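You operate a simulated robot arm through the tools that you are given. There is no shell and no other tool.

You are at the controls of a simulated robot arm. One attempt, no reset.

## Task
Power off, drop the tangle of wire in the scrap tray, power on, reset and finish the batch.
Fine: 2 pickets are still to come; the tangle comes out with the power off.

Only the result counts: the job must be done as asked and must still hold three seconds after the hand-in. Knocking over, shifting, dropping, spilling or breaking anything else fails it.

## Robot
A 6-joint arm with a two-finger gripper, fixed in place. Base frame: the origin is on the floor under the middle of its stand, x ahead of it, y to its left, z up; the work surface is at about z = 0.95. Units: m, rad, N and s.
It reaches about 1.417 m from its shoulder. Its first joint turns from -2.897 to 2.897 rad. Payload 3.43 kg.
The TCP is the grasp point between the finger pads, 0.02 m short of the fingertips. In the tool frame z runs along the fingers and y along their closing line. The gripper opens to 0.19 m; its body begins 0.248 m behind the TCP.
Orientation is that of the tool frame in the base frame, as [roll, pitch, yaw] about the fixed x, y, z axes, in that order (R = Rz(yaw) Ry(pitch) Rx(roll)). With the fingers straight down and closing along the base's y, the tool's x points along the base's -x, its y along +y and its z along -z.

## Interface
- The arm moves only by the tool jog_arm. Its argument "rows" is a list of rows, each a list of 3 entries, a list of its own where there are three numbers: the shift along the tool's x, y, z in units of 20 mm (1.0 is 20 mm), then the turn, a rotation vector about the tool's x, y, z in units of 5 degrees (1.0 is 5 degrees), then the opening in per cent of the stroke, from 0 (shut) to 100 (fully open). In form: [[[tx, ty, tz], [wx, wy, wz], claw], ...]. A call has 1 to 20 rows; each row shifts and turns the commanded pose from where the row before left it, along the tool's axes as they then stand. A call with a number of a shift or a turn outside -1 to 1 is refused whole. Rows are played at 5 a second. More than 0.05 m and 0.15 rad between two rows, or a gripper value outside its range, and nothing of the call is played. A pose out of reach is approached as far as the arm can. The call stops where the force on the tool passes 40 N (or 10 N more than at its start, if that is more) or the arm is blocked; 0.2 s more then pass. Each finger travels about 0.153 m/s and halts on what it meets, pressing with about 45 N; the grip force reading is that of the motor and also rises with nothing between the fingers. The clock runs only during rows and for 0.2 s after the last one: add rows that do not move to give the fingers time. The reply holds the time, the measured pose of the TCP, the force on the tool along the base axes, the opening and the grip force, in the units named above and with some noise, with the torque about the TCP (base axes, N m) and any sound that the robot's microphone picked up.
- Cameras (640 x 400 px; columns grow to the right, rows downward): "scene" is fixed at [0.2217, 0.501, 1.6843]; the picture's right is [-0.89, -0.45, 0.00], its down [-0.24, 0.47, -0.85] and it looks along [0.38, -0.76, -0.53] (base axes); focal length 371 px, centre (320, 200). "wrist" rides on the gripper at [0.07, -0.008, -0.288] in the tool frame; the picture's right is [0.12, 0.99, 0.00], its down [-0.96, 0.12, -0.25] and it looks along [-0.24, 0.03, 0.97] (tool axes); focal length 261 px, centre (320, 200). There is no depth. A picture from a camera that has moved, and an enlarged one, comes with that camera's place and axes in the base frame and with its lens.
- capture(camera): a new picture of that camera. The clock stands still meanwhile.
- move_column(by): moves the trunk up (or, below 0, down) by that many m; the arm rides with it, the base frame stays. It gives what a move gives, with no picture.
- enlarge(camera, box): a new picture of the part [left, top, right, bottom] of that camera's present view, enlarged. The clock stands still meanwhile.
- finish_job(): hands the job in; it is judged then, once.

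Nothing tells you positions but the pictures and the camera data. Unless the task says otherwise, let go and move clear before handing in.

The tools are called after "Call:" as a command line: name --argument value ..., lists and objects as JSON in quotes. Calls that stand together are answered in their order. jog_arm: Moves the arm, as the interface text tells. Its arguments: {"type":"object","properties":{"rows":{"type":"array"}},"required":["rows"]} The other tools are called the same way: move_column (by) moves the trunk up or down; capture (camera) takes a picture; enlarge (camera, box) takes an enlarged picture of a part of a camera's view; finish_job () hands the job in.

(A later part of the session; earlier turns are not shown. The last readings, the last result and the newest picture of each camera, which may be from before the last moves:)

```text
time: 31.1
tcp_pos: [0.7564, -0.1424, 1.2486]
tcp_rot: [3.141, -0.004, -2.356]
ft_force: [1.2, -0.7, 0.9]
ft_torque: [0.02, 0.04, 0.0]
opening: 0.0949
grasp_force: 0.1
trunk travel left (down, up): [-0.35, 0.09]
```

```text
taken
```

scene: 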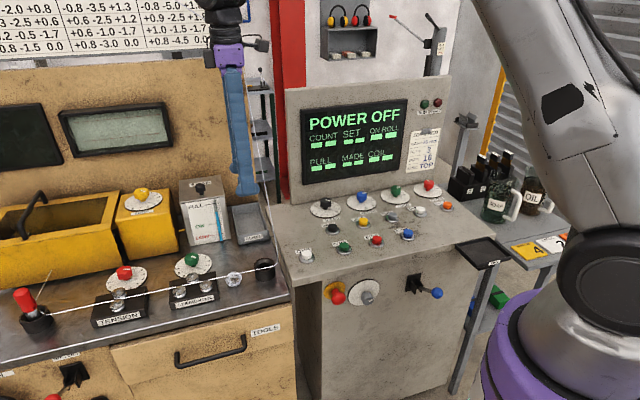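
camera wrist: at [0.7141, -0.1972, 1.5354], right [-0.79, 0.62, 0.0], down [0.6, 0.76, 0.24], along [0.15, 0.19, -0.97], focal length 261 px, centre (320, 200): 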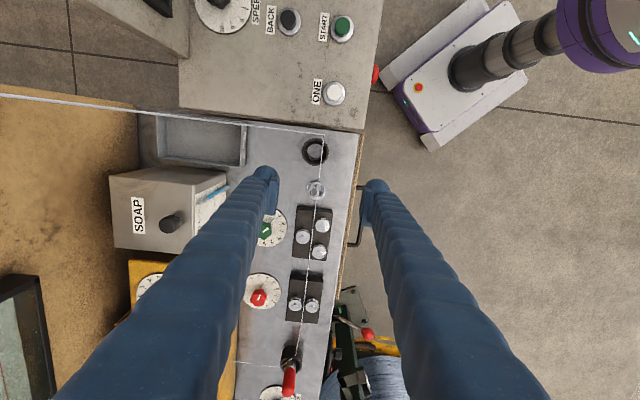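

Call:
enlarge --camera "wrist" --box '[260, 110, 380, 260]'

Call:
enlarge --camera "wrist" --box '[90, 80, 350, 240]'

Call:
enlarge --camera "scene" --box '[170, 150, 310, 310]'

Call:
enlarge --camera "scene" --box '[190, 0, 300, 80]'

```text
2.67 times, centred on (320, 185) of wrist
camera zoom: at [0.7141, -0.1972, 1.5354], right [-0.79, 0.62, 0.0], down [0.6, 0.76, 0.24], along [0.15, 0.19, -0.97], focal length 695 px, centre (320, 240)
```

zoom: 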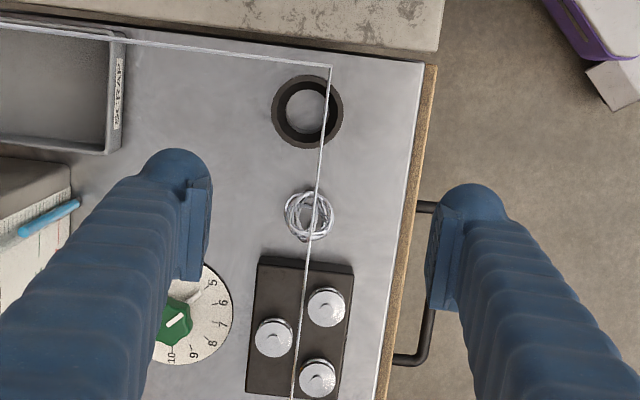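

```text
2.46 times, centred on (220, 160) of wrist
camera zoom: at [0.7141, -0.1972, 1.5354], right [-0.79, 0.62, 0.0], down [0.6, 0.76, 0.24], along [0.15, 0.19, -0.97], focal length 642 px, centre (566, 298)
```

zoom: 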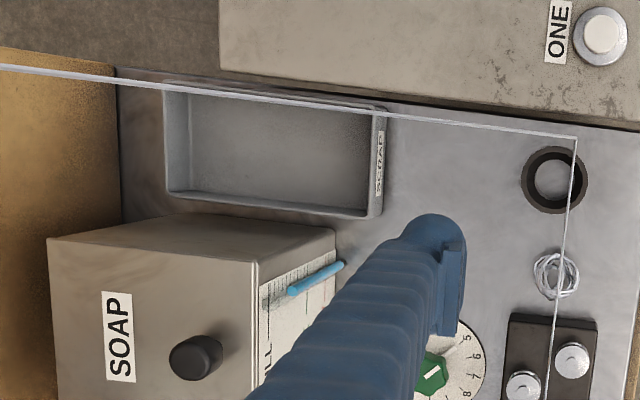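

```text
2.50 times, centred on (240, 230) of scene
camera zoom: at [0.2217, 0.501, 1.6843], right [-0.89, -0.45, 0.0], down [-0.24, 0.47, -0.85], along [0.38, -0.76, -0.53], focal length 928 px, centre (520, 125)
```

zoom: 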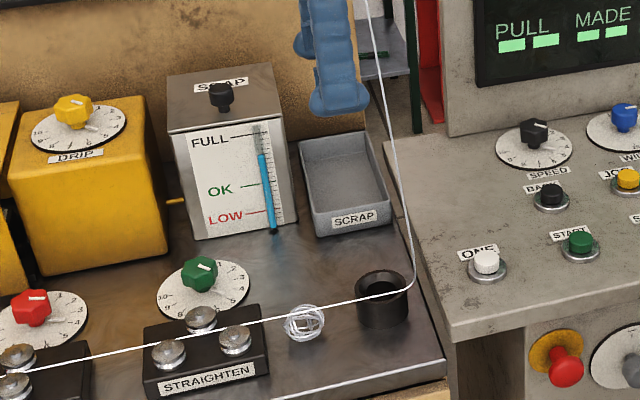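

```text
5.00 times, centred on (245, 40) of scene
camera zoom: at [0.2217, 0.501, 1.6843], right [-0.89, -0.45, 0.0], down [-0.24, 0.47, -0.85], along [0.38, -0.76, -0.53], focal length 1856 px, centre (695, 1000)
```

zoom: 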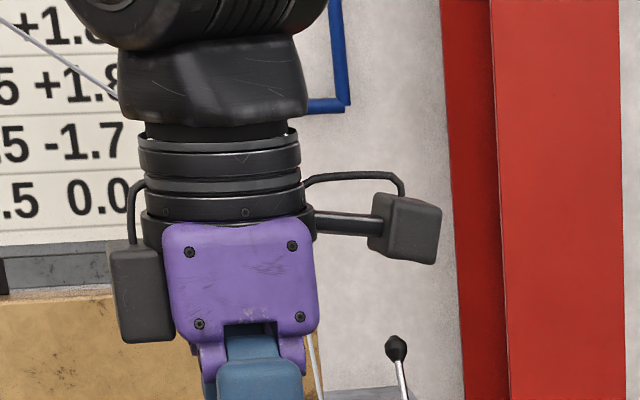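

The view is clear now. The tangle's centre is near (0.805, -0.100, 0.914). The slanting wire lies in the vertical plane x+y ≈ 0.517, over the tray's console-side rim, and the tray centre is near (0.93, -0.352). I'll turn the gripper 180° so the camera arm stays on the side away from that wire.

Call:
jog_arm --rows '[[[0, 0, 0], [0, 0, 1], 45], [[0, 0, 0], [0, 0, 1], 45], [[0, 0, 0], [0, 0, 1], 45], [[0, 0, 0], [0, 0, 1], 45], [[0, 0, 0], [0, 0, 1], 45], [[0, 0, 0], [0, 0, 1], 45], [[0, 0, 0], [0, 0, 1], 45], [[0, 0, 0], [0, 0, 1], 45], [[0, 0, 0], [0, 0, 1], 45], [[0, 0, 0], [0, 0, 1], 45], [[0, 0, 0], [0, 0, 1], 45], [[0, 0, 0], [0, 0, 1], 45], [[0, 0, 0], [0, 0, 1], 45], [[0, 0, 0], [0, 0, 1], 45], [[0, 0, 0], [0, 0, 1], 45], [[0, 0, 0], [0, 0, 1], 45], [[0, 0, 0], [0, 0, 1], 45], [[0, 0, 0], [0, 0, 1], 45]]'

Call:
jog_arm --rows '[[[0, 0, 0], [0, 0, 1], 45], [[0, 0, 0], [0, 0, 1], 45], [[0, 0, 0], [0, 0, 1], 45], [[0, 0, 0], [0, 0, 1], 45], [[0, 0, 0], [0, 0, 1], 45], [[0, 0, 0], [0, 0, 1], 45], [[0, 0, 0], [0, 0, 1], 45], [[0, 0, 0], [0, 0, 1], 45], [[0, 0, 0], [0, 0, 1], 45], [[0, 0, 0], [0, 0, 1], 45], [[0, 0, 0], [0, 0, 1], 45], [[0, 0, 0], [0, 0, 1], 45], [[0, 0, 0], [0, 0, 1], 45], [[0, 0, 0], [0, 0, 1], 45], [[0, 0, 0], [0, 0, 1], 45], [[0, 0, 0], [0, 0, 1], 45], [[0, 0, 0], [0, 0, 1], 45], [[0, 0, 0], [0, 0, 1], 45]]'

Call:
capture --camera "wrist"

Call:
capture --camera "scene"

```text
time: 34.9
tcp_pos: [0.7563, -0.1411, 1.2473]
tcp_rot: [-3.138, 0.0, 2.355]
ft_force: [-0.3, 0.5, -0.9]
ft_torque: [0.0, 0.02, 0.01]
opening: 0.0851
grasp_force: 0.0
trunk travel left (down, up): [-0.35, 0.09]
```

```text
time: 38.7
tcp_pos: [0.7555, -0.1427, 1.2481]
tcp_rot: [3.141, 0.004, 0.784]
ft_force: [-0.1, -0.2, 0.3]
ft_torque: [-0.03, 0.02, 0.0]
opening: 0.0857
grasp_force: 0.1
trunk travel left (down, up): [-0.35, 0.09]
```

```text
taken
camera wrist: at [0.8008, -0.0853, 1.5351], right [0.79, -0.62, 0.0], down [-0.6, -0.76, 0.25], along [-0.16, -0.2, -0.97], focal length 261 px, centre (320, 200)
```

wrist: 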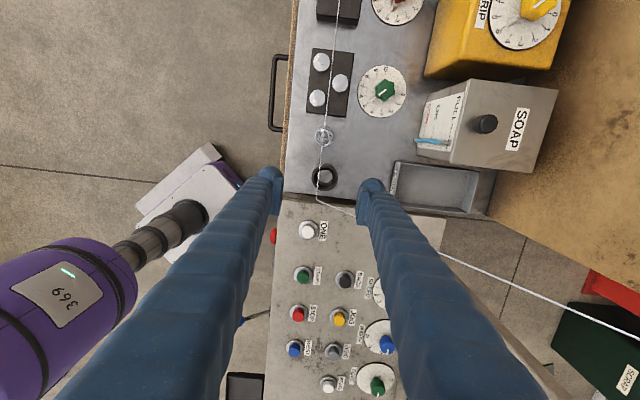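

```text
taken
```

scene: 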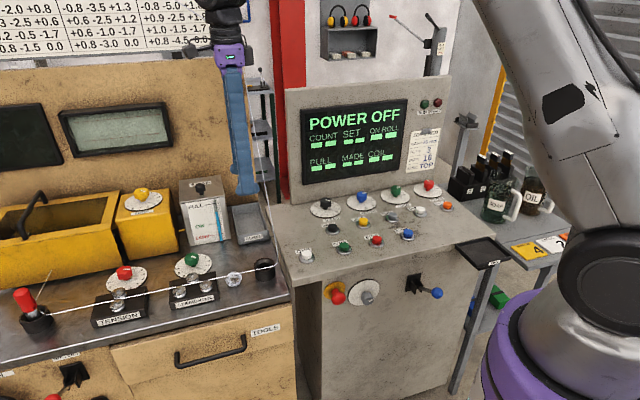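

Call:
enlarge --camera "wrist" --box '[280, 90, 380, 220]'

Call:
enlarge --camera "wrist" --box '[540, 290, 640, 400]'

Call:
enlarge --camera "wrist" --box '[360, 120, 520, 240]'

```text
3.08 times, centred on (330, 155) of wrist
camera zoom: at [0.8008, -0.0853, 1.5351], right [0.79, -0.62, 0.0], down [-0.6, -0.76, 0.25], along [-0.16, -0.2, -0.97], focal length 802 px, centre (289, 338)
```

zoom: 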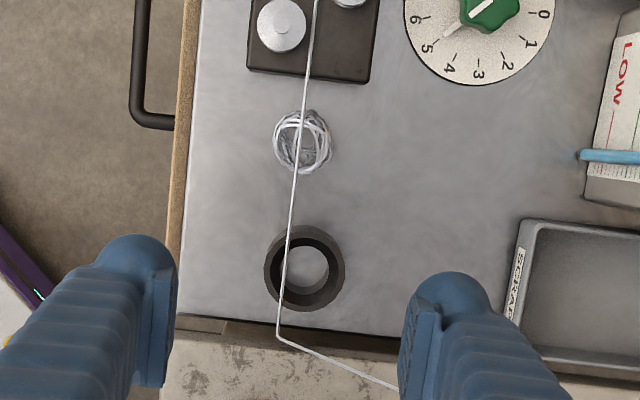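

```text
3.64 times, centred on (590, 345) of wrist
camera zoom: at [0.8008, -0.0853, 1.5351], right [0.79, -0.62, 0.0], down [-0.6, -0.76, 0.25], along [-0.16, -0.2, -0.97], focal length 948 px, centre (-662, -327)
```

zoom: 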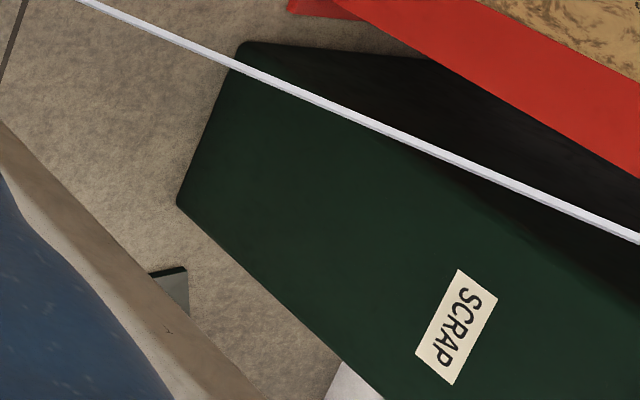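

```text
3.33 times, centred on (440, 180) of wrist
camera zoom: at [0.8008, -0.0853, 1.5351], right [0.79, -0.62, 0.0], down [-0.6, -0.76, 0.25], along [-0.16, -0.2, -0.97], focal length 869 px, centre (-80, 267)
```

zoom: 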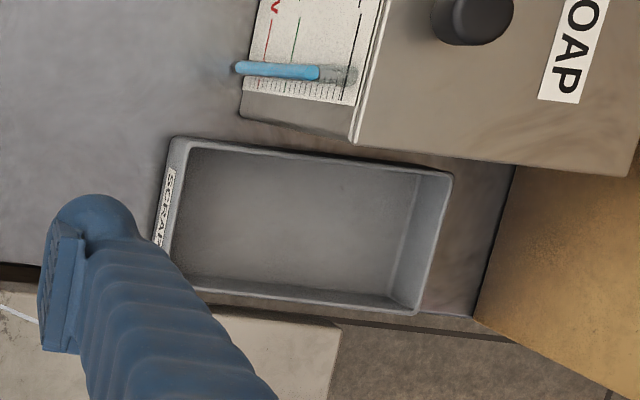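

The tangle computes to about (0.8055, -0.0985, 0.914). The green bin on the floor behind is also labelled SCRAP, but the scrap tray is the grey one on the table. I'll come above the tangle now.

Call:
jog_arm --rows '[[[0.37, 0.022, 0.7], [0, 0, 0], 45], [[0.37, 0.022, 0.7], [0, 0, 0], 45], [[0.37, 0.022, 0.7], [0, 0, 0], 45], [[0.37, 0.022, 0.7], [0, 0, 0], 45], [[0.37, 0.022, 0.7], [0, 0, 0], 45], [[0.37, 0.022, 0.7], [0, 0, 0], 45], [[0.37, 0.022, 0.7], [0, 0, 0], 45], [[0.37, 0.022, 0.7], [0, 0, 0], 45], [[0.37, 0.022, 0.7], [0, 0, 0], 45], [[0, 0, 0], [0, 0, 0], 45]]'

Call:
capture --camera "wrist"

Call:
enlarge --camera "wrist" --box '[260, 120, 380, 220]'

Call:
enlarge --camera "scene" --box '[170, 190, 310, 310]'

```text
time: 40.9
tcp_pos: [0.8052, -0.0974, 1.1209]
tcp_rot: [3.141, 0.003, 0.786]
ft_force: [-0.5, 1.2, 0.2]
ft_torque: [-0.05, -0.03, 0.04]
opening: 0.0855
grasp_force: 0.0
trunk travel left (down, up): [-0.35, 0.09]
```

```text
taken
camera wrist: at [0.8497, -0.0414, 1.4088], right [0.79, -0.62, 0.0], down [-0.6, -0.76, 0.25], along [-0.15, -0.2, -0.97], focal length 261 px, centre (320, 200)
```

wrist: 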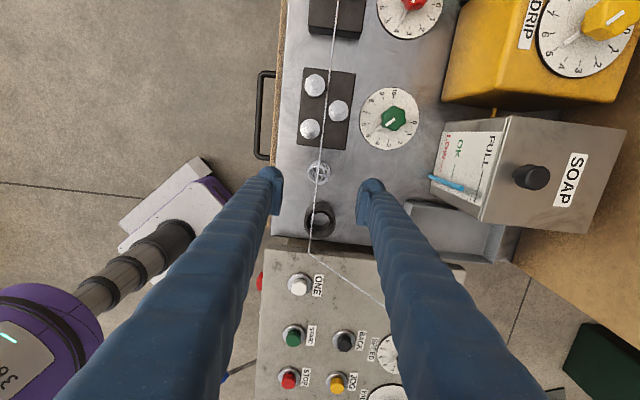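

```text
4.00 times, centred on (320, 170) of wrist
camera zoom: at [0.8497, -0.0414, 1.4088], right [0.79, -0.62, 0.0], down [-0.6, -0.76, 0.25], along [-0.15, -0.2, -0.97], focal length 1043 px, centre (320, 320)
```

zoom: 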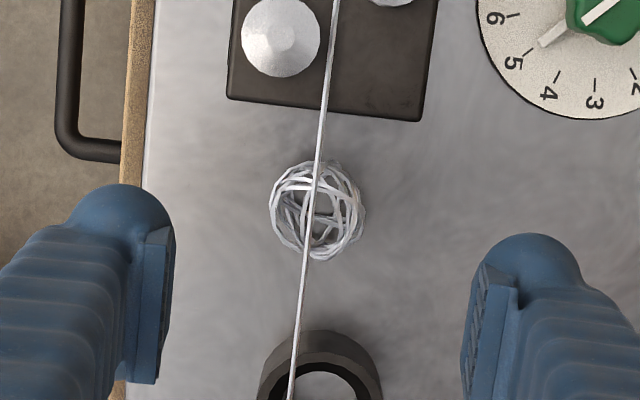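

```text
3.33 times, centred on (240, 250) of scene
camera zoom: at [0.2217, 0.501, 1.6843], right [-0.89, -0.45, 0.0], down [-0.24, 0.47, -0.85], along [0.38, -0.76, -0.53], focal length 1238 px, centre (587, 33)
```

zoom: 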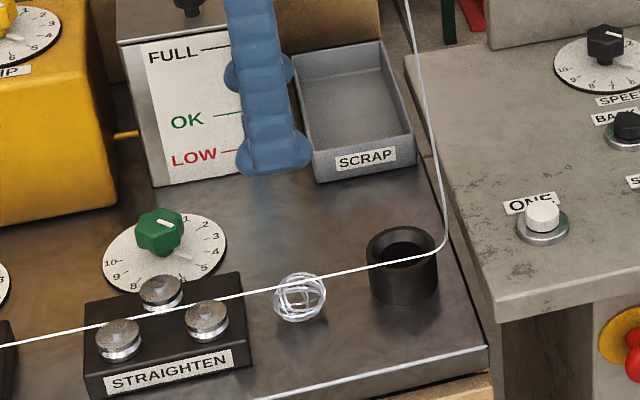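

The gripper is centred over the tangle to within 1 mm, and the wire runs between the open fingers. I'll descend in two stages.

Call:
jog_arm --rows '[[[0, 0, 1], [0, 0, 0], 45], [[0, 0, 1], [0, 0, 0], 45], [[0, 0, 1], [0, 0, 0], 45], [[0, 0, 1], [0, 0, 0], 45], [[0, 0, 1], [0, 0, 0], 45], [[0, 0, 1], [0, 0, 0], 45], [[0, 0, 1], [0, 0, 0], 45], [[0, 0, 1], [0, 0, 0], 45], [[0, 0, 0.8], [0, 0, 0], 45], [[0, 0, 0], [0, 0, 0], 45]]'

Call:
enlarge --camera "wrist" --box '[240, 100, 400, 220]'

Call:
enlarge --camera "scene" --box '[190, 230, 290, 310]'

```text
time: 43.1
tcp_pos: [0.8055, -0.0981, 0.946]
tcp_rot: [3.141, 0.003, 0.785]
ft_force: [0.8, 0.0, 0.3]
ft_torque: [0.0, 0.03, -0.01]
opening: 0.0855
grasp_force: 0.1
trunk travel left (down, up): [-0.35, 0.09]
```

```text
3.33 times, centred on (320, 160) of wrist
camera zoom: at [0.8496, -0.042, 1.2328], right [0.79, -0.62, 0.0], down [-0.6, -0.76, 0.25], along [-0.15, -0.2, -0.97], focal length 869 px, centre (320, 333)
```

zoom: 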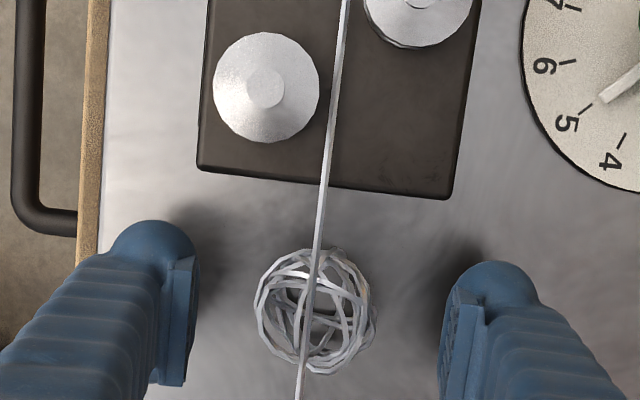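

```text
5.00 times, centred on (240, 270) of scene
camera zoom: at [0.2217, 0.501, 1.6843], right [-0.89, -0.45, 0.0], down [-0.24, 0.47, -0.85], along [0.38, -0.76, -0.53], focal length 1856 px, centre (720, -150)
```

zoom: 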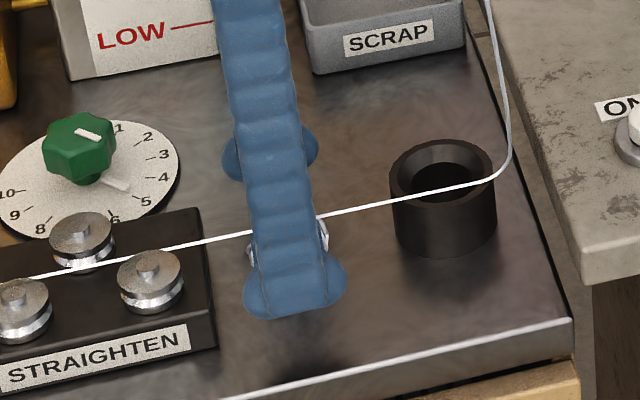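

Everything lines up, with the ball between the pads and the wire passing through the gap. I'll go down the last 24 mm and close on it.

Call:
jog_arm --rows '[[[0, 0, 0.4], [0, 0, 0], 45], [[0, 0, 0.4], [0, 0, 0], 45], [[0, 0, 0.4], [0, 0, 0], 45], [[0, 0, 0], [0, 0, 0], 35], [[0, 0, 0], [0, 0, 0], 25], [[0, 0, 0], [0, 0, 0], 20], [[0, 0, 0], [0, 0, 0], 17], [[0, 0, 0], [0, 0, 0], 17]]'

Call:
enlarge --camera "wrist" --box '[240, 100, 400, 220]'

Call:
enlarge --camera "scene" --box '[190, 230, 290, 310]'

```text
time: 44.9
tcp_pos: [0.8048, -0.0988, 0.9212]
tcp_rot: [3.141, 0.003, 0.785]
ft_force: [0.3, 0.2, 0.5]
ft_torque: [-0.02, -0.02, 0.02]
opening: 0.044
grasp_force: 45.1
trunk travel left (down, up): [-0.35, 0.09]
```

```text
3.33 times, centred on (320, 160) of wrist
camera zoom: at [0.8497, -0.0416, 1.2087], right [0.79, -0.62, 0.0], down [-0.6, -0.76, 0.25], along [-0.16, -0.2, -0.97], focal length 869 px, centre (320, 333)
```

zoom: 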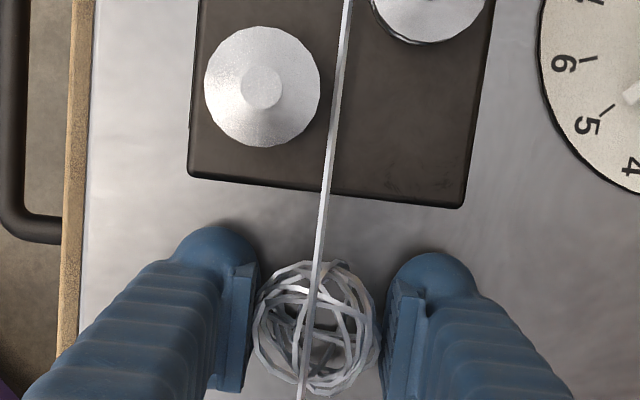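

```text
5.00 times, centred on (240, 270) of scene
camera zoom: at [0.2217, 0.501, 1.6843], right [-0.89, -0.45, 0.0], down [-0.24, 0.47, -0.85], along [0.38, -0.76, -0.53], focal length 1856 px, centre (720, -150)
```

zoom: 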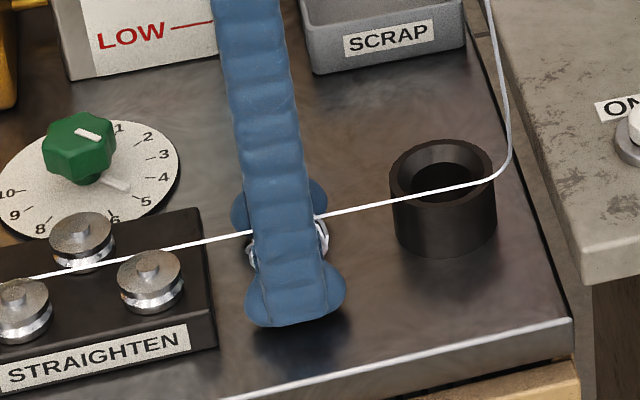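

The tangle is gripped at 44 mm. I'll lift it gently and check for resistance from the wire.

Call:
jog_arm --rows '[[[0, 0, -0.4], [0, 0, 0], 17], [[0, 0, -0.4], [0, 0, 0], 17], [[0, 0, -0.6], [0, 0, 0], 17], [[0, 0, -0.6], [0, 0, 0], 17], [[0, 0, 0], [0, 0, 0], 17]]'

Call:
enlarge --camera "wrist" --box '[240, 100, 400, 220]'

Call:
enlarge --camera "scene" --box '[190, 230, 290, 310]'

```text
time: 46.1
tcp_pos: [0.8059, -0.0969, 0.9612]
tcp_rot: [3.14, 0.004, 0.784]
ft_force: [0.3, -0.3, -0.5]
ft_torque: [0.01, -0.02, 0.03]
opening: 0.0439
grasp_force: 44.6
trunk travel left (down, up): [-0.35, 0.09]
```

```text
3.33 times, centred on (320, 160) of wrist
camera zoom: at [0.8503, -0.0411, 1.2484], right [0.79, -0.62, 0.0], down [-0.6, -0.76, 0.25], along [-0.16, -0.2, -0.97], focal length 869 px, centre (320, 333)
```

zoom: 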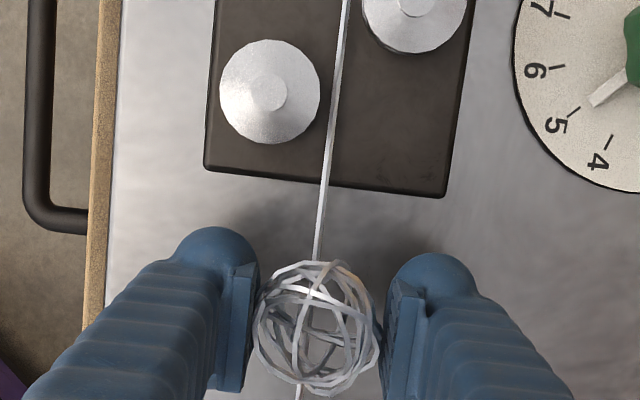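

```text
5.00 times, centred on (240, 270) of scene
camera zoom: at [0.2217, 0.501, 1.6843], right [-0.89, -0.45, 0.0], down [-0.24, 0.47, -0.85], along [0.38, -0.76, -0.53], focal length 1856 px, centre (720, -150)
```

zoom: 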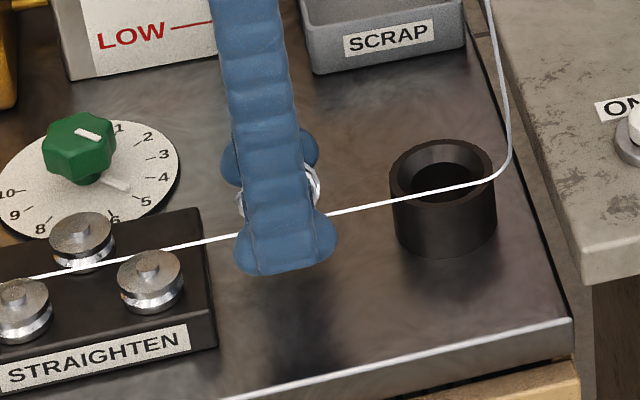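

The tangle came free with no resistance. I'll lift it well clear, above the soap box and below nothing else.

Call:
jog_arm --rows '[[[0, 0, -0.8], [0, 0, 0], 17], [[0, 0, -1], [0, 0, 0], 17], [[0, 0, -1], [0, 0, 0], 17], [[0, 0, -1], [0, 0, 0], 17], [[0, 0, -1], [0, 0, 0], 17], [[0, 0, -1], [0, 0, 0], 17], [[0, 0, -1], [0, 0, 0], 17], [[0, 0, -1], [0, 0, 0], 17], [[0, 0, -1], [0, 0, 0], 17], [[0, 0, -1], [0, 0, 0], 17], [[0, 0, -1], [0, 0, 0], 17], [[0, 0, -1], [0, 0, 0], 17], [[0, 0, -1], [0, 0, 0], 17], [[0, 0, -1], [0, 0, 0], 17], [[0, 0, -1], [0, 0, 0], 17]]'

Call:
capture --camera "wrist"

Call:
capture --camera "scene"

```text
time: 49.3
tcp_pos: [0.8056, -0.0988, 1.2588]
tcp_rot: [3.141, 0.006, 0.788]
ft_force: [0.8, 0.4, 0.0]
ft_torque: [-0.02, -0.02, 0.03]
opening: 0.0435
grasp_force: 44.5
trunk travel left (down, up): [-0.35, 0.09]
```

```text
taken
camera wrist: at [0.8496, -0.0411, 1.5455], right [0.79, -0.62, 0.0], down [-0.6, -0.76, 0.25], along [-0.15, -0.2, -0.97], focal length 261 px, centre (320, 200)
```

wrist: 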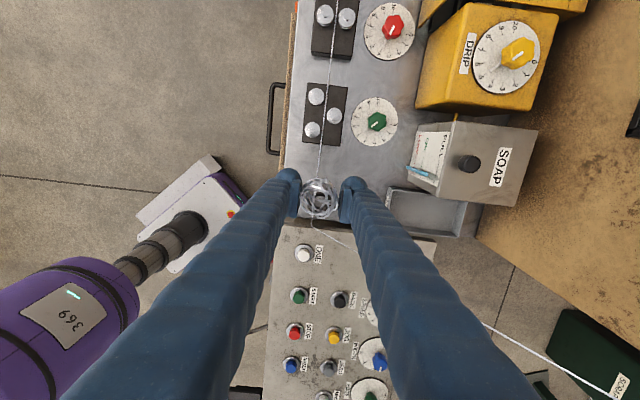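

```text
taken
```

scene: 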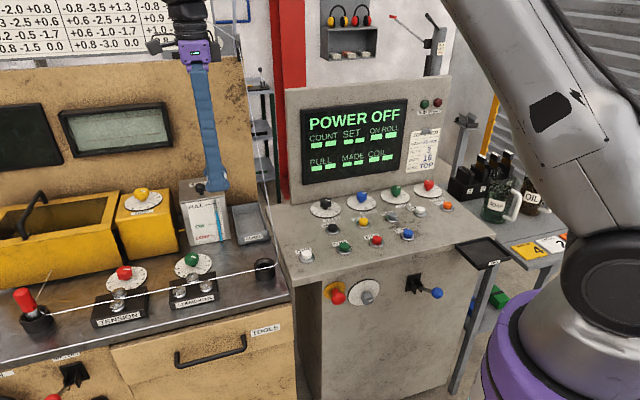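

The tangle is held at z 1.26. Next I'll move back towards the tray, staying on the soap-box side of the slanting wire, and check halfway.

Call:
jog_arm --rows '[[[-0.1, 1, 0], [0, 0, 0], 17], [[-0.1, 1, 0], [0, 0, 0], 17], [[-0.1, 1, 0], [0, 0, 0], 17], [[-0.1, 1, 0], [0, 0, 0], 17], [[-0.1, 1, 0], [0, 0, 0], 17], [[-0.1, 1, 0], [0, 0, 0], 17], [[-0.1, 1, 0], [0, -1, 0], 17], [[-0.1, 1, 0], [0, -1, 0], 17]]'

Call:
capture --camera "wrist"

Call:
capture --camera "scene"

Call:
enlarge --camera "scene" --box '[140, 0, 300, 140]'

```text
time: 51.1
tcp_pos: [0.9088, -0.2221, 1.2566]
tcp_rot: [-3.14, 0.18, 0.786]
ft_force: [0.7, 0.4, -0.4]
ft_torque: [-0.06, 0.13, -0.02]
opening: 0.0438
grasp_force: 44.9
trunk travel left (down, up): [-0.35, 0.09]
```

```text
taken
camera wrist: at [0.9891, -0.1296, 1.5257], right [0.78, -0.62, -0.02], down [-0.56, -0.72, 0.42], along [-0.27, -0.31, -0.91], focal length 261 px, centre (320, 200)
```

wrist: 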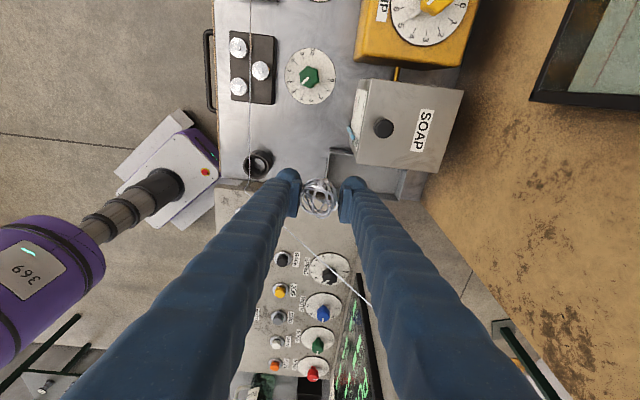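

```text
taken
```

scene: 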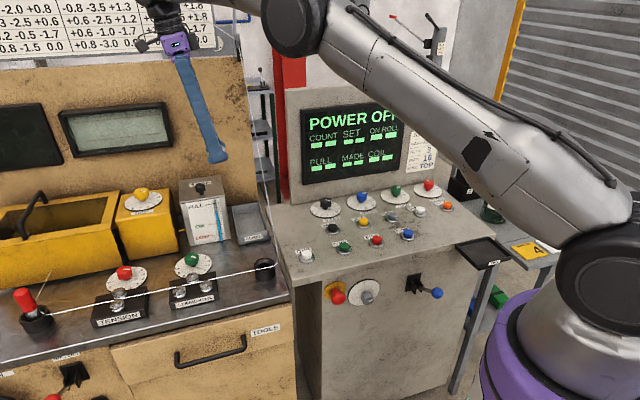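

```text
2.86 times, centred on (220, 70) of scene
camera zoom: at [0.2217, 0.501, 1.6843], right [-0.89, -0.45, 0.0], down [-0.24, 0.47, -0.85], along [0.38, -0.76, -0.53], focal length 1061 px, centre (606, 571)
```

zoom: 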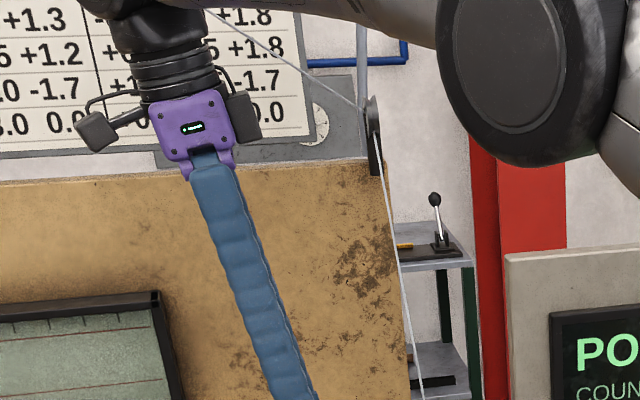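

The tangle is secure and the gripper leans 10° away from the wire. I'll continue to directly above the tray and check again before lowering.

Call:
jog_arm --rows '[[[-0.555, 0.8775, 0.098], [0, 0, 0], 17], [[-0.555, 0.8775, 0.098], [0, 0, 0], 17], [[-0.555, 0.8775, 0.098], [0, 0, 0], 17], [[-0.555, 0.8775, 0.098], [0, 0, 0], 17], [[-0.555, 0.8775, 0.098], [0, 0, 0], 17], [[-0.555, 0.8775, 0.098], [0, 0, 0], 17], [[0, 0, 0], [0, 0, 0], 17]]'

Call:
capture --camera "wrist"

Call:
capture --camera "scene"

Call:
enlarge --camera "wrist" --box '[240, 130, 440, 280]'

Call:
enlarge --camera "scene" --box '[140, 0, 300, 140]'

```text
time: 52.7
tcp_pos: [0.901, -0.3294, 1.2445]
tcp_rot: [-3.14, 0.178, 0.787]
ft_force: [0.7, 0.2, -0.2]
ft_torque: [0.04, 0.08, 0.02]
opening: 0.0436
grasp_force: 45.1
out of reach, approached as far as the arm can: row 3, 4, 5, 6
trunk travel left (down, up): [-0.35, 0.09]
```

```text
taken
camera wrist: at [0.9805, -0.2389, 1.5149], right [0.79, -0.62, -0.02], down [-0.56, -0.72, 0.41], along [-0.27, -0.31, -0.91], focal length 261 px, centre (320, 200)
```

wrist: 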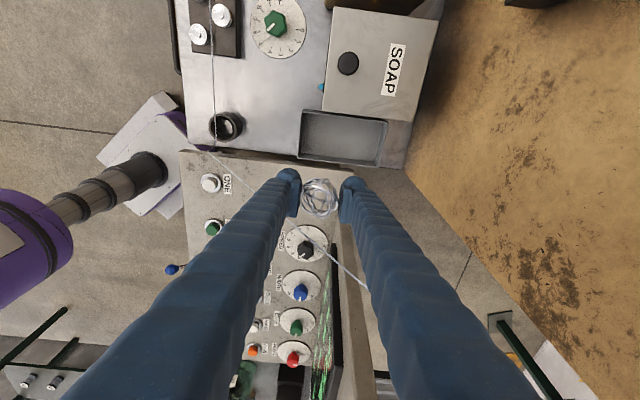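

```text
taken
```

scene: 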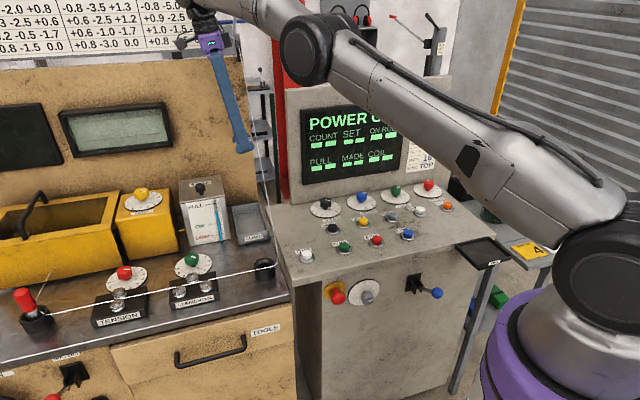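

```text
2.67 times, centred on (340, 205) of wrist
camera zoom: at [0.9805, -0.2389, 1.5149], right [0.79, -0.62, -0.02], down [-0.56, -0.72, 0.41], along [-0.27, -0.31, -0.91], focal length 695 px, centre (267, 187)
```

zoom: 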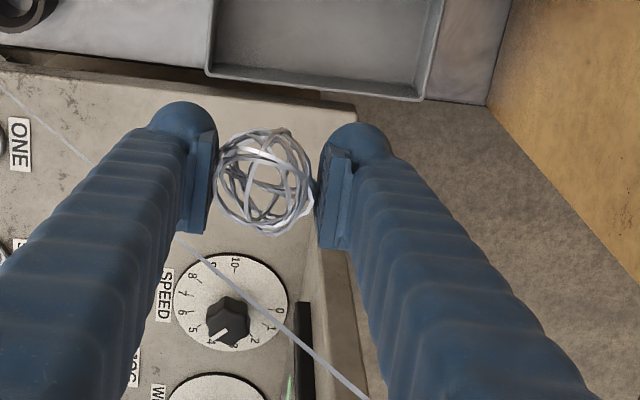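

```text
2.86 times, centred on (220, 70) of scene
camera zoom: at [0.2217, 0.501, 1.6843], right [-0.89, -0.45, 0.0], down [-0.24, 0.47, -0.85], along [0.38, -0.76, -0.53], focal length 1061 px, centre (606, 571)
```

zoom: 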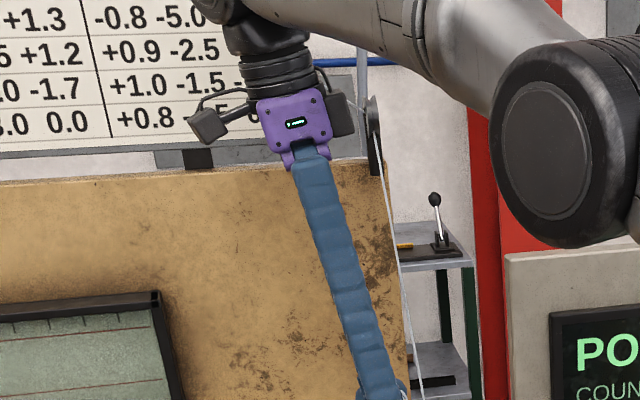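

The reach ran out a little at this height, so the TCP is at (0.901, -0.329, 1.245), about 4 cm short. The tangle is still held and clear of the wire. Lowering brings the wrist nearer shoulder height, so I'll take small steps down and watch the pose.

Call:
jog_arm --rows '[[[0.174, 0, 0.985], [0, 0, 0], 17], [[0.174, 0, 0.985], [0, 0, 0], 17]]'

```text
time: 53.3
tcp_pos: [0.9009, -0.3302, 1.2074]
tcp_rot: [3.141, 0.179, 0.786]
ft_force: [-0.4, -0.1, -0.2]
ft_torque: [-0.01, -0.02, 0.02]
opening: 0.0436
grasp_force: 44.8
trunk travel left (down, up): [-0.35, 0.09]
```

The commanded pose now follows the real one. I'll move diagonally towards the tray centre while lowering.

Call:
jog_arm --rows '[[[0.308, 0.375, 0.707], [0, 0, 0], 17], [[0.308, 0.375, 0.707], [0, 0, 0], 17], [[0.308, 0.375, 0.707], [0, 0, 0], 17], [[0.308, 0.375, 0.707], [0, 0, 0], 17], [[0, 0, 0], [0, 0, 0], 17]]'

Call:
capture --camera "wrist"

Call:
capture --camera "scene"

Call:
enlarge --camera "scene" --box '[160, 0, 320, 140]'

Call:
enlarge --camera "scene" --box '[180, 120, 320, 280]'

```text
time: 54.5
tcp_pos: [0.9228, -0.3376, 1.1443]
tcp_rot: [-3.138, 0.178, 0.787]
ft_force: [0.8, 0.1, -1.4]
ft_torque: [-0.02, 0.11, 0.04]
opening: 0.0437
grasp_force: 44.8
out of reach, approached as far as the arm can: row 4
trunk travel left (down, up): [-0.35, 0.09]
```

```text
taken
camera wrist: at [1.0028, -0.2465, 1.4142], right [0.79, -0.62, -0.02], down [-0.56, -0.72, 0.41], along [-0.27, -0.31, -0.91], focal length 261 px, centre (320, 200)
```

wrist: 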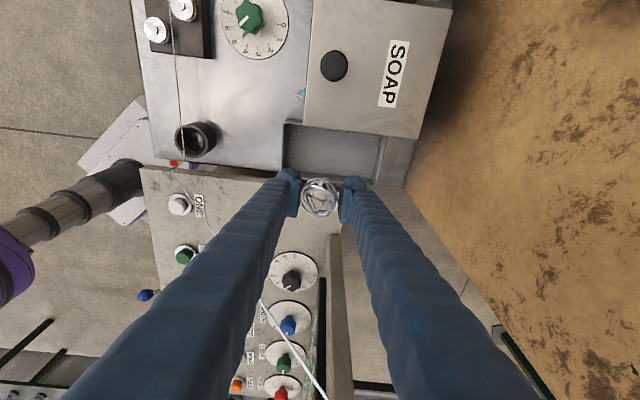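

```text
taken
```

scene: 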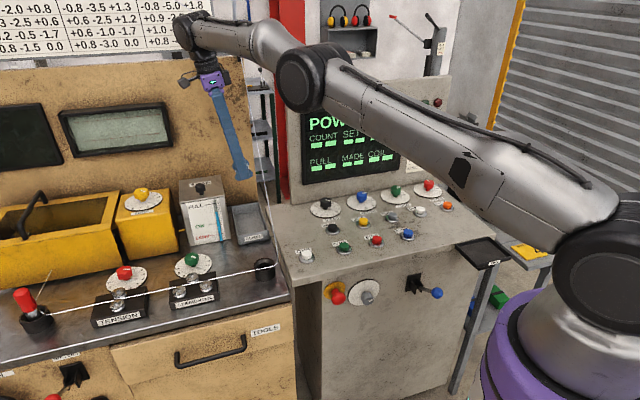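

```text
2.86 times, centred on (240, 70) of scene
camera zoom: at [0.2217, 0.501, 1.6843], right [-0.89, -0.45, 0.0], down [-0.24, 0.47, -0.85], along [0.38, -0.76, -0.53], focal length 1061 px, centre (549, 571)
```

zoom: 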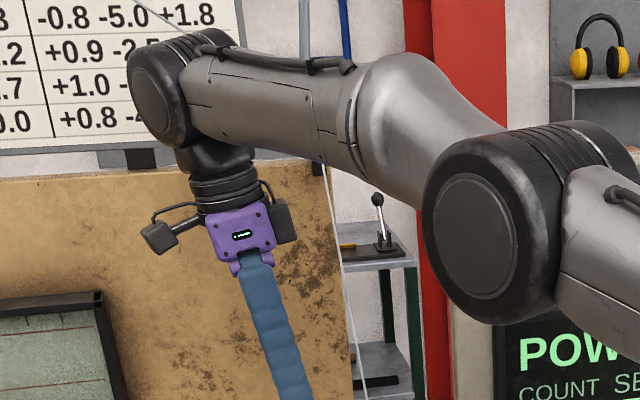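

```text
2.50 times, centred on (250, 200) of scene
camera zoom: at [0.2217, 0.501, 1.6843], right [-0.89, -0.45, 0.0], down [-0.24, 0.47, -0.85], along [0.38, -0.76, -0.53], focal length 928 px, centre (495, 200)
```

zoom: 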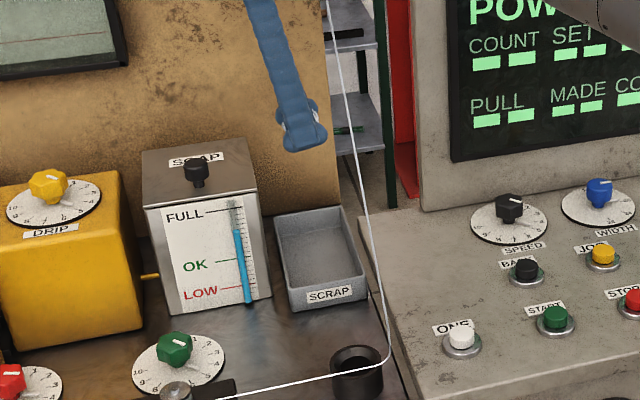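

The tangle is at e ≈ 0.414, n ≈ -0.891 in the console frame, inside the tray's outline. The forearm is well clear of the wire. I'll go straight down in stages.

Call:
jog_arm --rows '[[[0.173, 0, 0.98], [0, 0, 0], 17], [[0.173, 0, 0.98], [0, 0, 0], 17], [[0.173, 0, 0.98], [0, 0, 0], 17], [[0.173, 0, 0.98], [0, 0, 0], 17], [[0.173, 0, 0.98], [0, 0, 0], 17], [[0, 0, 0], [0, 0, 0], 17]]'

Call:
capture --camera "wrist"

Call:
enlarge --camera "scene" --box '[160, 20, 320, 160]'

Call:
enlarge --camera "scene" --box '[190, 150, 310, 280]'

```text
time: 55.9
tcp_pos: [0.9214, -0.3386, 1.0453]
tcp_rot: [-3.141, 0.178, 0.785]
ft_force: [0.2, 0.4, -0.3]
ft_torque: [0.01, -0.03, 0.01]
opening: 0.0437
grasp_force: 44.6
trunk travel left (down, up): [-0.35, 0.09]
```

```text
taken
camera wrist: at [1.0009, -0.247, 1.3159], right [0.79, -0.62, -0.02], down [-0.56, -0.72, 0.41], along [-0.27, -0.31, -0.91], focal length 261 px, centre (320, 200)
```

wrist: 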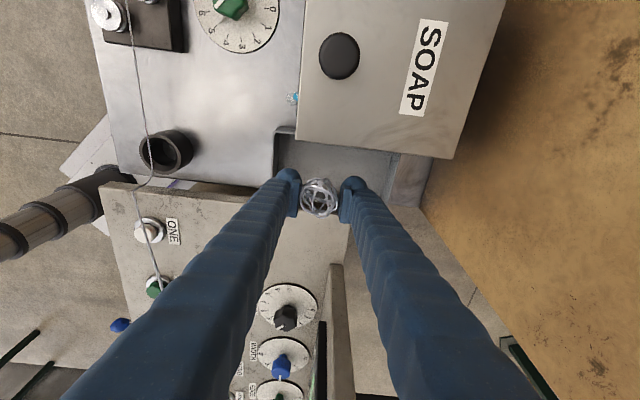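

```text
2.86 times, centred on (240, 90) of scene
camera zoom: at [0.2217, 0.501, 1.6843], right [-0.89, -0.45, 0.0], down [-0.24, 0.47, -0.85], along [0.38, -0.76, -0.53], focal length 1061 px, centre (549, 514)
```

zoom: 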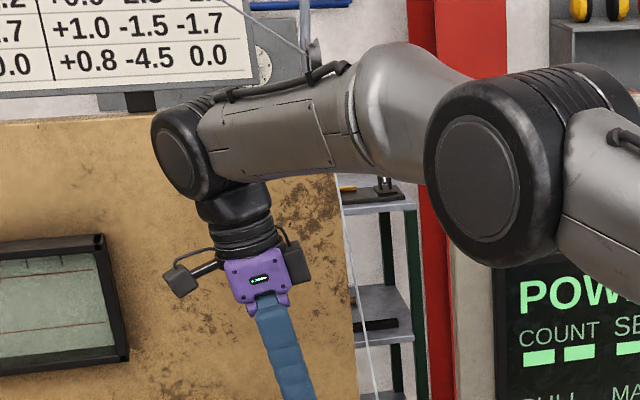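

```text
3.08 times, centred on (250, 215) of scene
camera zoom: at [0.2217, 0.501, 1.6843], right [-0.89, -0.45, 0.0], down [-0.24, 0.47, -0.85], along [0.38, -0.76, -0.53], focal length 1142 px, centre (535, 154)
```

zoom: 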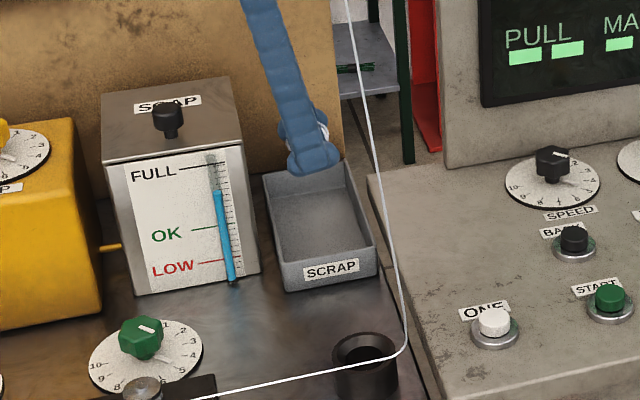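

The spot below the tangle projects inside the tray in both views, and the soap box and wire are clear. I'll lower the last 10 cm.

Call:
jog_arm --rows '[[[0.173, 0, 0.98], [0, 0, 0], 17], [[0.173, 0, 0.98], [0, 0, 0], 17], [[0.173, 0, 0.98], [0, 0, 0], 17], [[0.173, 0, 0.98], [0, 0, 0], 17], [[0.12, 0, 0.68], [0, 0, 0], 17], [[0, 0, 0], [0, 0, 0], 17]]'

Call:
enlarge --camera "wrist" --box '[220, 100, 440, 250]'

Call:
enlarge --camera "scene" --box '[190, 170, 310, 270]'

Call:
capture --camera "scene"

```text
time: 57.3
tcp_pos: [0.9233, -0.3368, 0.9527]
tcp_rot: [3.142, 0.178, 0.787]
ft_force: [-0.4, 0.6, -0.2]
ft_torque: [-0.01, -0.01, 0.01]
opening: 0.0438
grasp_force: 45.2
trunk travel left (down, up): [-0.35, 0.09]
```

```text
2.67 times, centred on (330, 175) of wrist
camera zoom: at [1.0019, -0.2464, 1.2228], right [0.78, -0.62, -0.02], down [-0.56, -0.72, 0.41], along [-0.27, -0.31, -0.91], focal length 695 px, centre (293, 267)
```

zoom: 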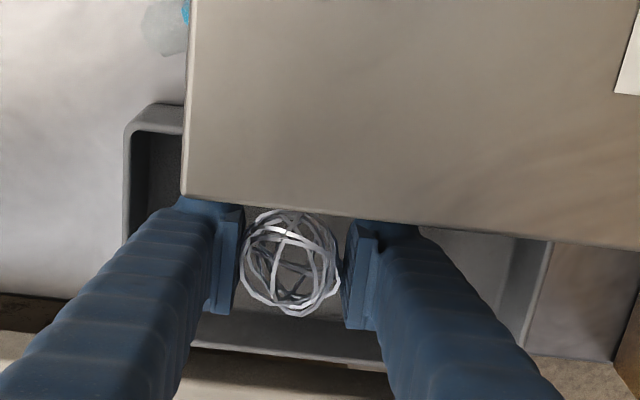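

```text
4.00 times, centred on (250, 220) of scene
camera zoom: at [0.2217, 0.501, 1.6843], right [-0.89, -0.45, 0.0], down [-0.24, 0.47, -0.85], along [0.38, -0.76, -0.53], focal length 1485 px, centre (600, 120)
```

zoom: 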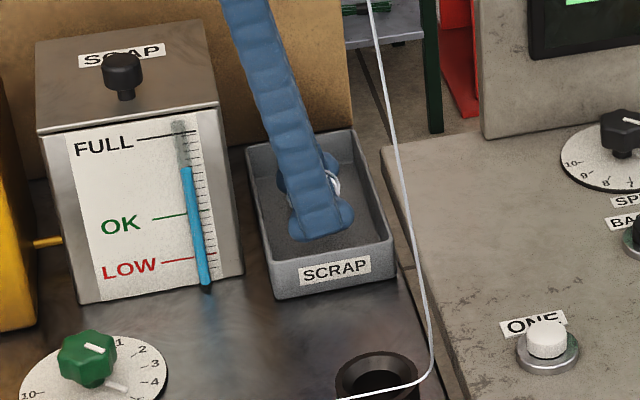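

```text
taken
```

scene: 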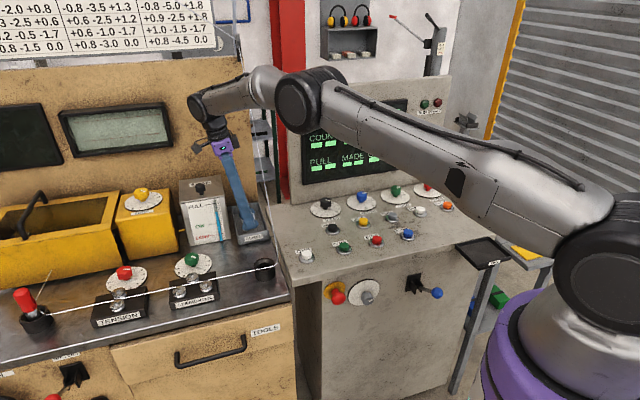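

The tangle is inside the tray's walls. I'll lower 12 mm more, open slightly to let it rest on the tray floor, then check.

Call:
jog_arm --rows '[[[0.1, 0, 0.6], [0, 0, 0], 17], [[0, 0, 0], [0, 0, 0], 17], [[0, 0, 0], [0, 0, 0], 26], [[0, 0, 0], [0, 0, 0], 35], [[0, 0, 0], [0, 0, 0], 35], [[0, 0, 0], [0, 0, 0], 35]]'

Call:
enlarge --camera "wrist" --box '[220, 100, 440, 250]'

Call:
enlarge --camera "scene" --box '[190, 170, 310, 270]'

```text
time: 58.7
tcp_pos: [0.9223, -0.3384, 0.9394]
tcp_rot: [-3.141, 0.177, 0.783]
ft_force: [-0.3, -0.1, 0.0]
ft_torque: [0.02, 0.01, 0.01]
opening: 0.0665
grasp_force: 0.0
trunk travel left (down, up): [-0.35, 0.09]
```

```text
2.67 times, centred on (330, 175) of wrist
camera zoom: at [1.0017, -0.2465, 1.2102], right [0.78, -0.62, -0.02], down [-0.56, -0.72, 0.41], along [-0.27, -0.31, -0.91], focal length 695 px, centre (293, 267)
```

zoom: 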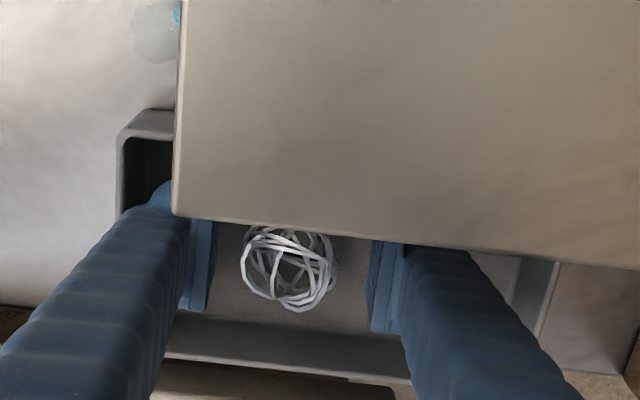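

```text
4.00 times, centred on (250, 220) of scene
camera zoom: at [0.2217, 0.501, 1.6843], right [-0.89, -0.45, 0.0], down [-0.24, 0.47, -0.85], along [0.38, -0.76, -0.53], focal length 1485 px, centre (600, 120)
```

zoom: 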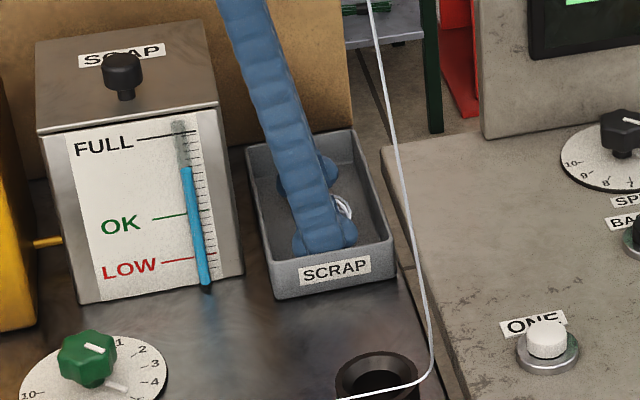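

The tangle lies on the floor of the SCRAP tray and the fingers are clear of it. I'll retreat straight up the same way.

Call:
jog_arm --rows '[[[-0.173, 0, -0.98], [0, 0, 0], 35], [[-0.173, 0, -0.98], [0, 0, 0], 35], [[-0.173, 0, -0.98], [0, 0, 0], 35], [[-0.173, 0, -0.98], [0, 0, 0], 35], [[-0.173, 0, -0.98], [0, 0, 0], 35], [[-0.173, 0, -0.98], [0, 0, 0], 35], [[-0.173, 0, -0.98], [0, 0, 0], 35], [[-0.173, 0, -0.98], [0, 0, 0], 35], [[-0.173, 0, -0.98], [0, 0, 0], 35], [[-0.173, 0, -0.98], [0, 0, 0], 35]]'

Call:
enlarge --camera "scene" --box '[190, 170, 310, 270]'

Call:
capture --camera "scene"

Call:
capture --camera "wrist"

```text
time: 60.9
tcp_pos: [0.923, -0.3375, 1.1378]
tcp_rot: [-3.139, 0.176, 0.787]
ft_force: [-0.2, -0.7, -1.0]
ft_torque: [0.0, 0.0, -0.01]
opening: 0.0668
grasp_force: 0.2
trunk travel left (down, up): [-0.35, 0.09]
```

```text
4.00 times, centred on (250, 220) of scene
camera zoom: at [0.2217, 0.501, 1.6843], right [-0.89, -0.45, 0.0], down [-0.24, 0.47, -0.85], along [0.38, -0.76, -0.53], focal length 1485 px, centre (600, 120)
```

zoom: 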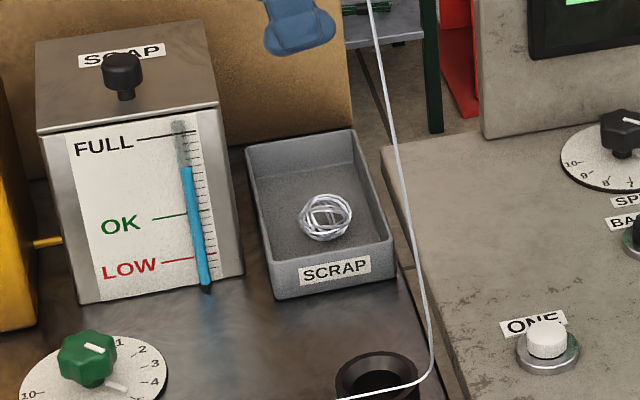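

```text
taken
```

scene: 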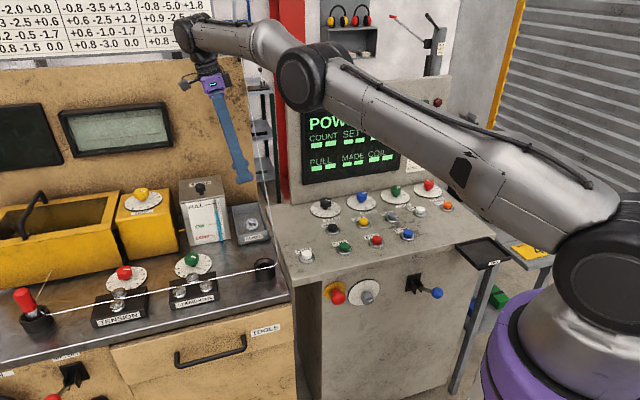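

```text
taken
camera wrist: at [1.0022, -0.2466, 1.4086], right [0.78, -0.62, -0.02], down [-0.56, -0.72, 0.41], along [-0.27, -0.31, -0.91], focal length 261 px, centre (320, 200)
```

wrist: 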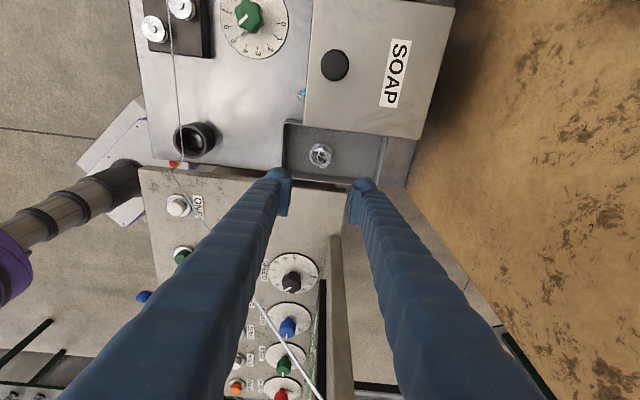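

The tangle rests in the tray. I'll move out to the front on the same side of the wire, straighten the tool, then rise before crossing back over the console.

Call:
jog_arm --rows '[[[0.372, -0.9, -0.473], [0, 0, 0], 35], [[0.372, -0.9, -0.473], [0, 0, 0], 35], [[0.372, -0.9, -0.473], [0, 0, 0], 35], [[0.372, -0.9, -0.473], [0, 0, 0], 35], [[0.372, -0.9, -0.473], [0, 0, 0], 35], [[0.372, -0.9, -0.473], [0, 0, 0], 35], [[0.372, -0.9, -0.473], [0, 0, 0], 35], [[0.372, -0.9, -0.473], [0, 0, 0], 35], [[0, -0.9, 0], [0, 1, 0], 35], [[0, -0.9, 0], [0, 1, 0], 35], [[0, -0.9, -0.3], [0, 0, 0], 35], [[0, -0.9, -0.3], [0, 0, 0], 35], [[0, -0.9, -0.3], [0, 0, 0], 35], [[0, -0.9, -0.3], [0, 0, 0], 35], [[0, -0.9, -0.3], [0, 0, 0], 35]]'

Call:
capture --camera "wrist"

Call:
capture --camera "scene"

```text
time: 64.1
tcp_pos: [0.7814, -0.0968, 1.2351]
tcp_rot: [3.141, 0.003, 0.785]
ft_force: [-0.7, 0.8, 0.4]
ft_torque: [0.0, -0.03, 0.01]
opening: 0.0667
grasp_force: 0.0
trunk travel left (down, up): [-0.35, 0.09]
```

```text
taken
camera wrist: at [0.8261, -0.0386, 1.5216], right [0.79, -0.62, 0.0], down [-0.6, -0.76, 0.25], along [-0.15, -0.2, -0.97], focal length 261 px, centre (320, 200)
```

wrist: 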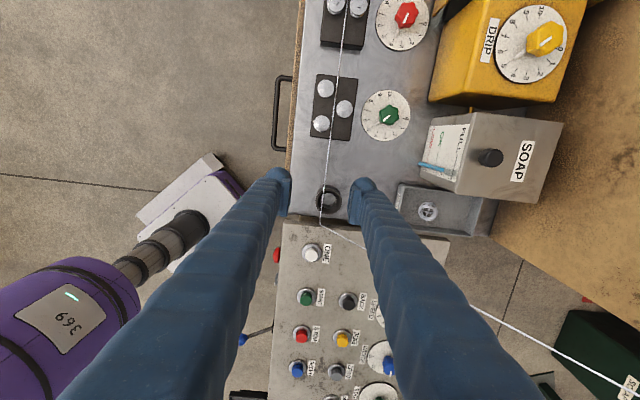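

```text
taken
```

scene: 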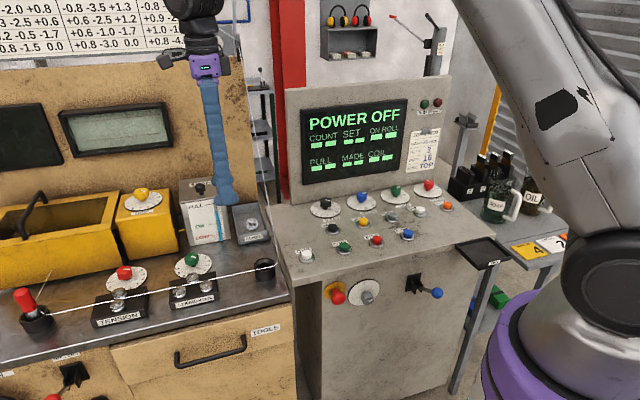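

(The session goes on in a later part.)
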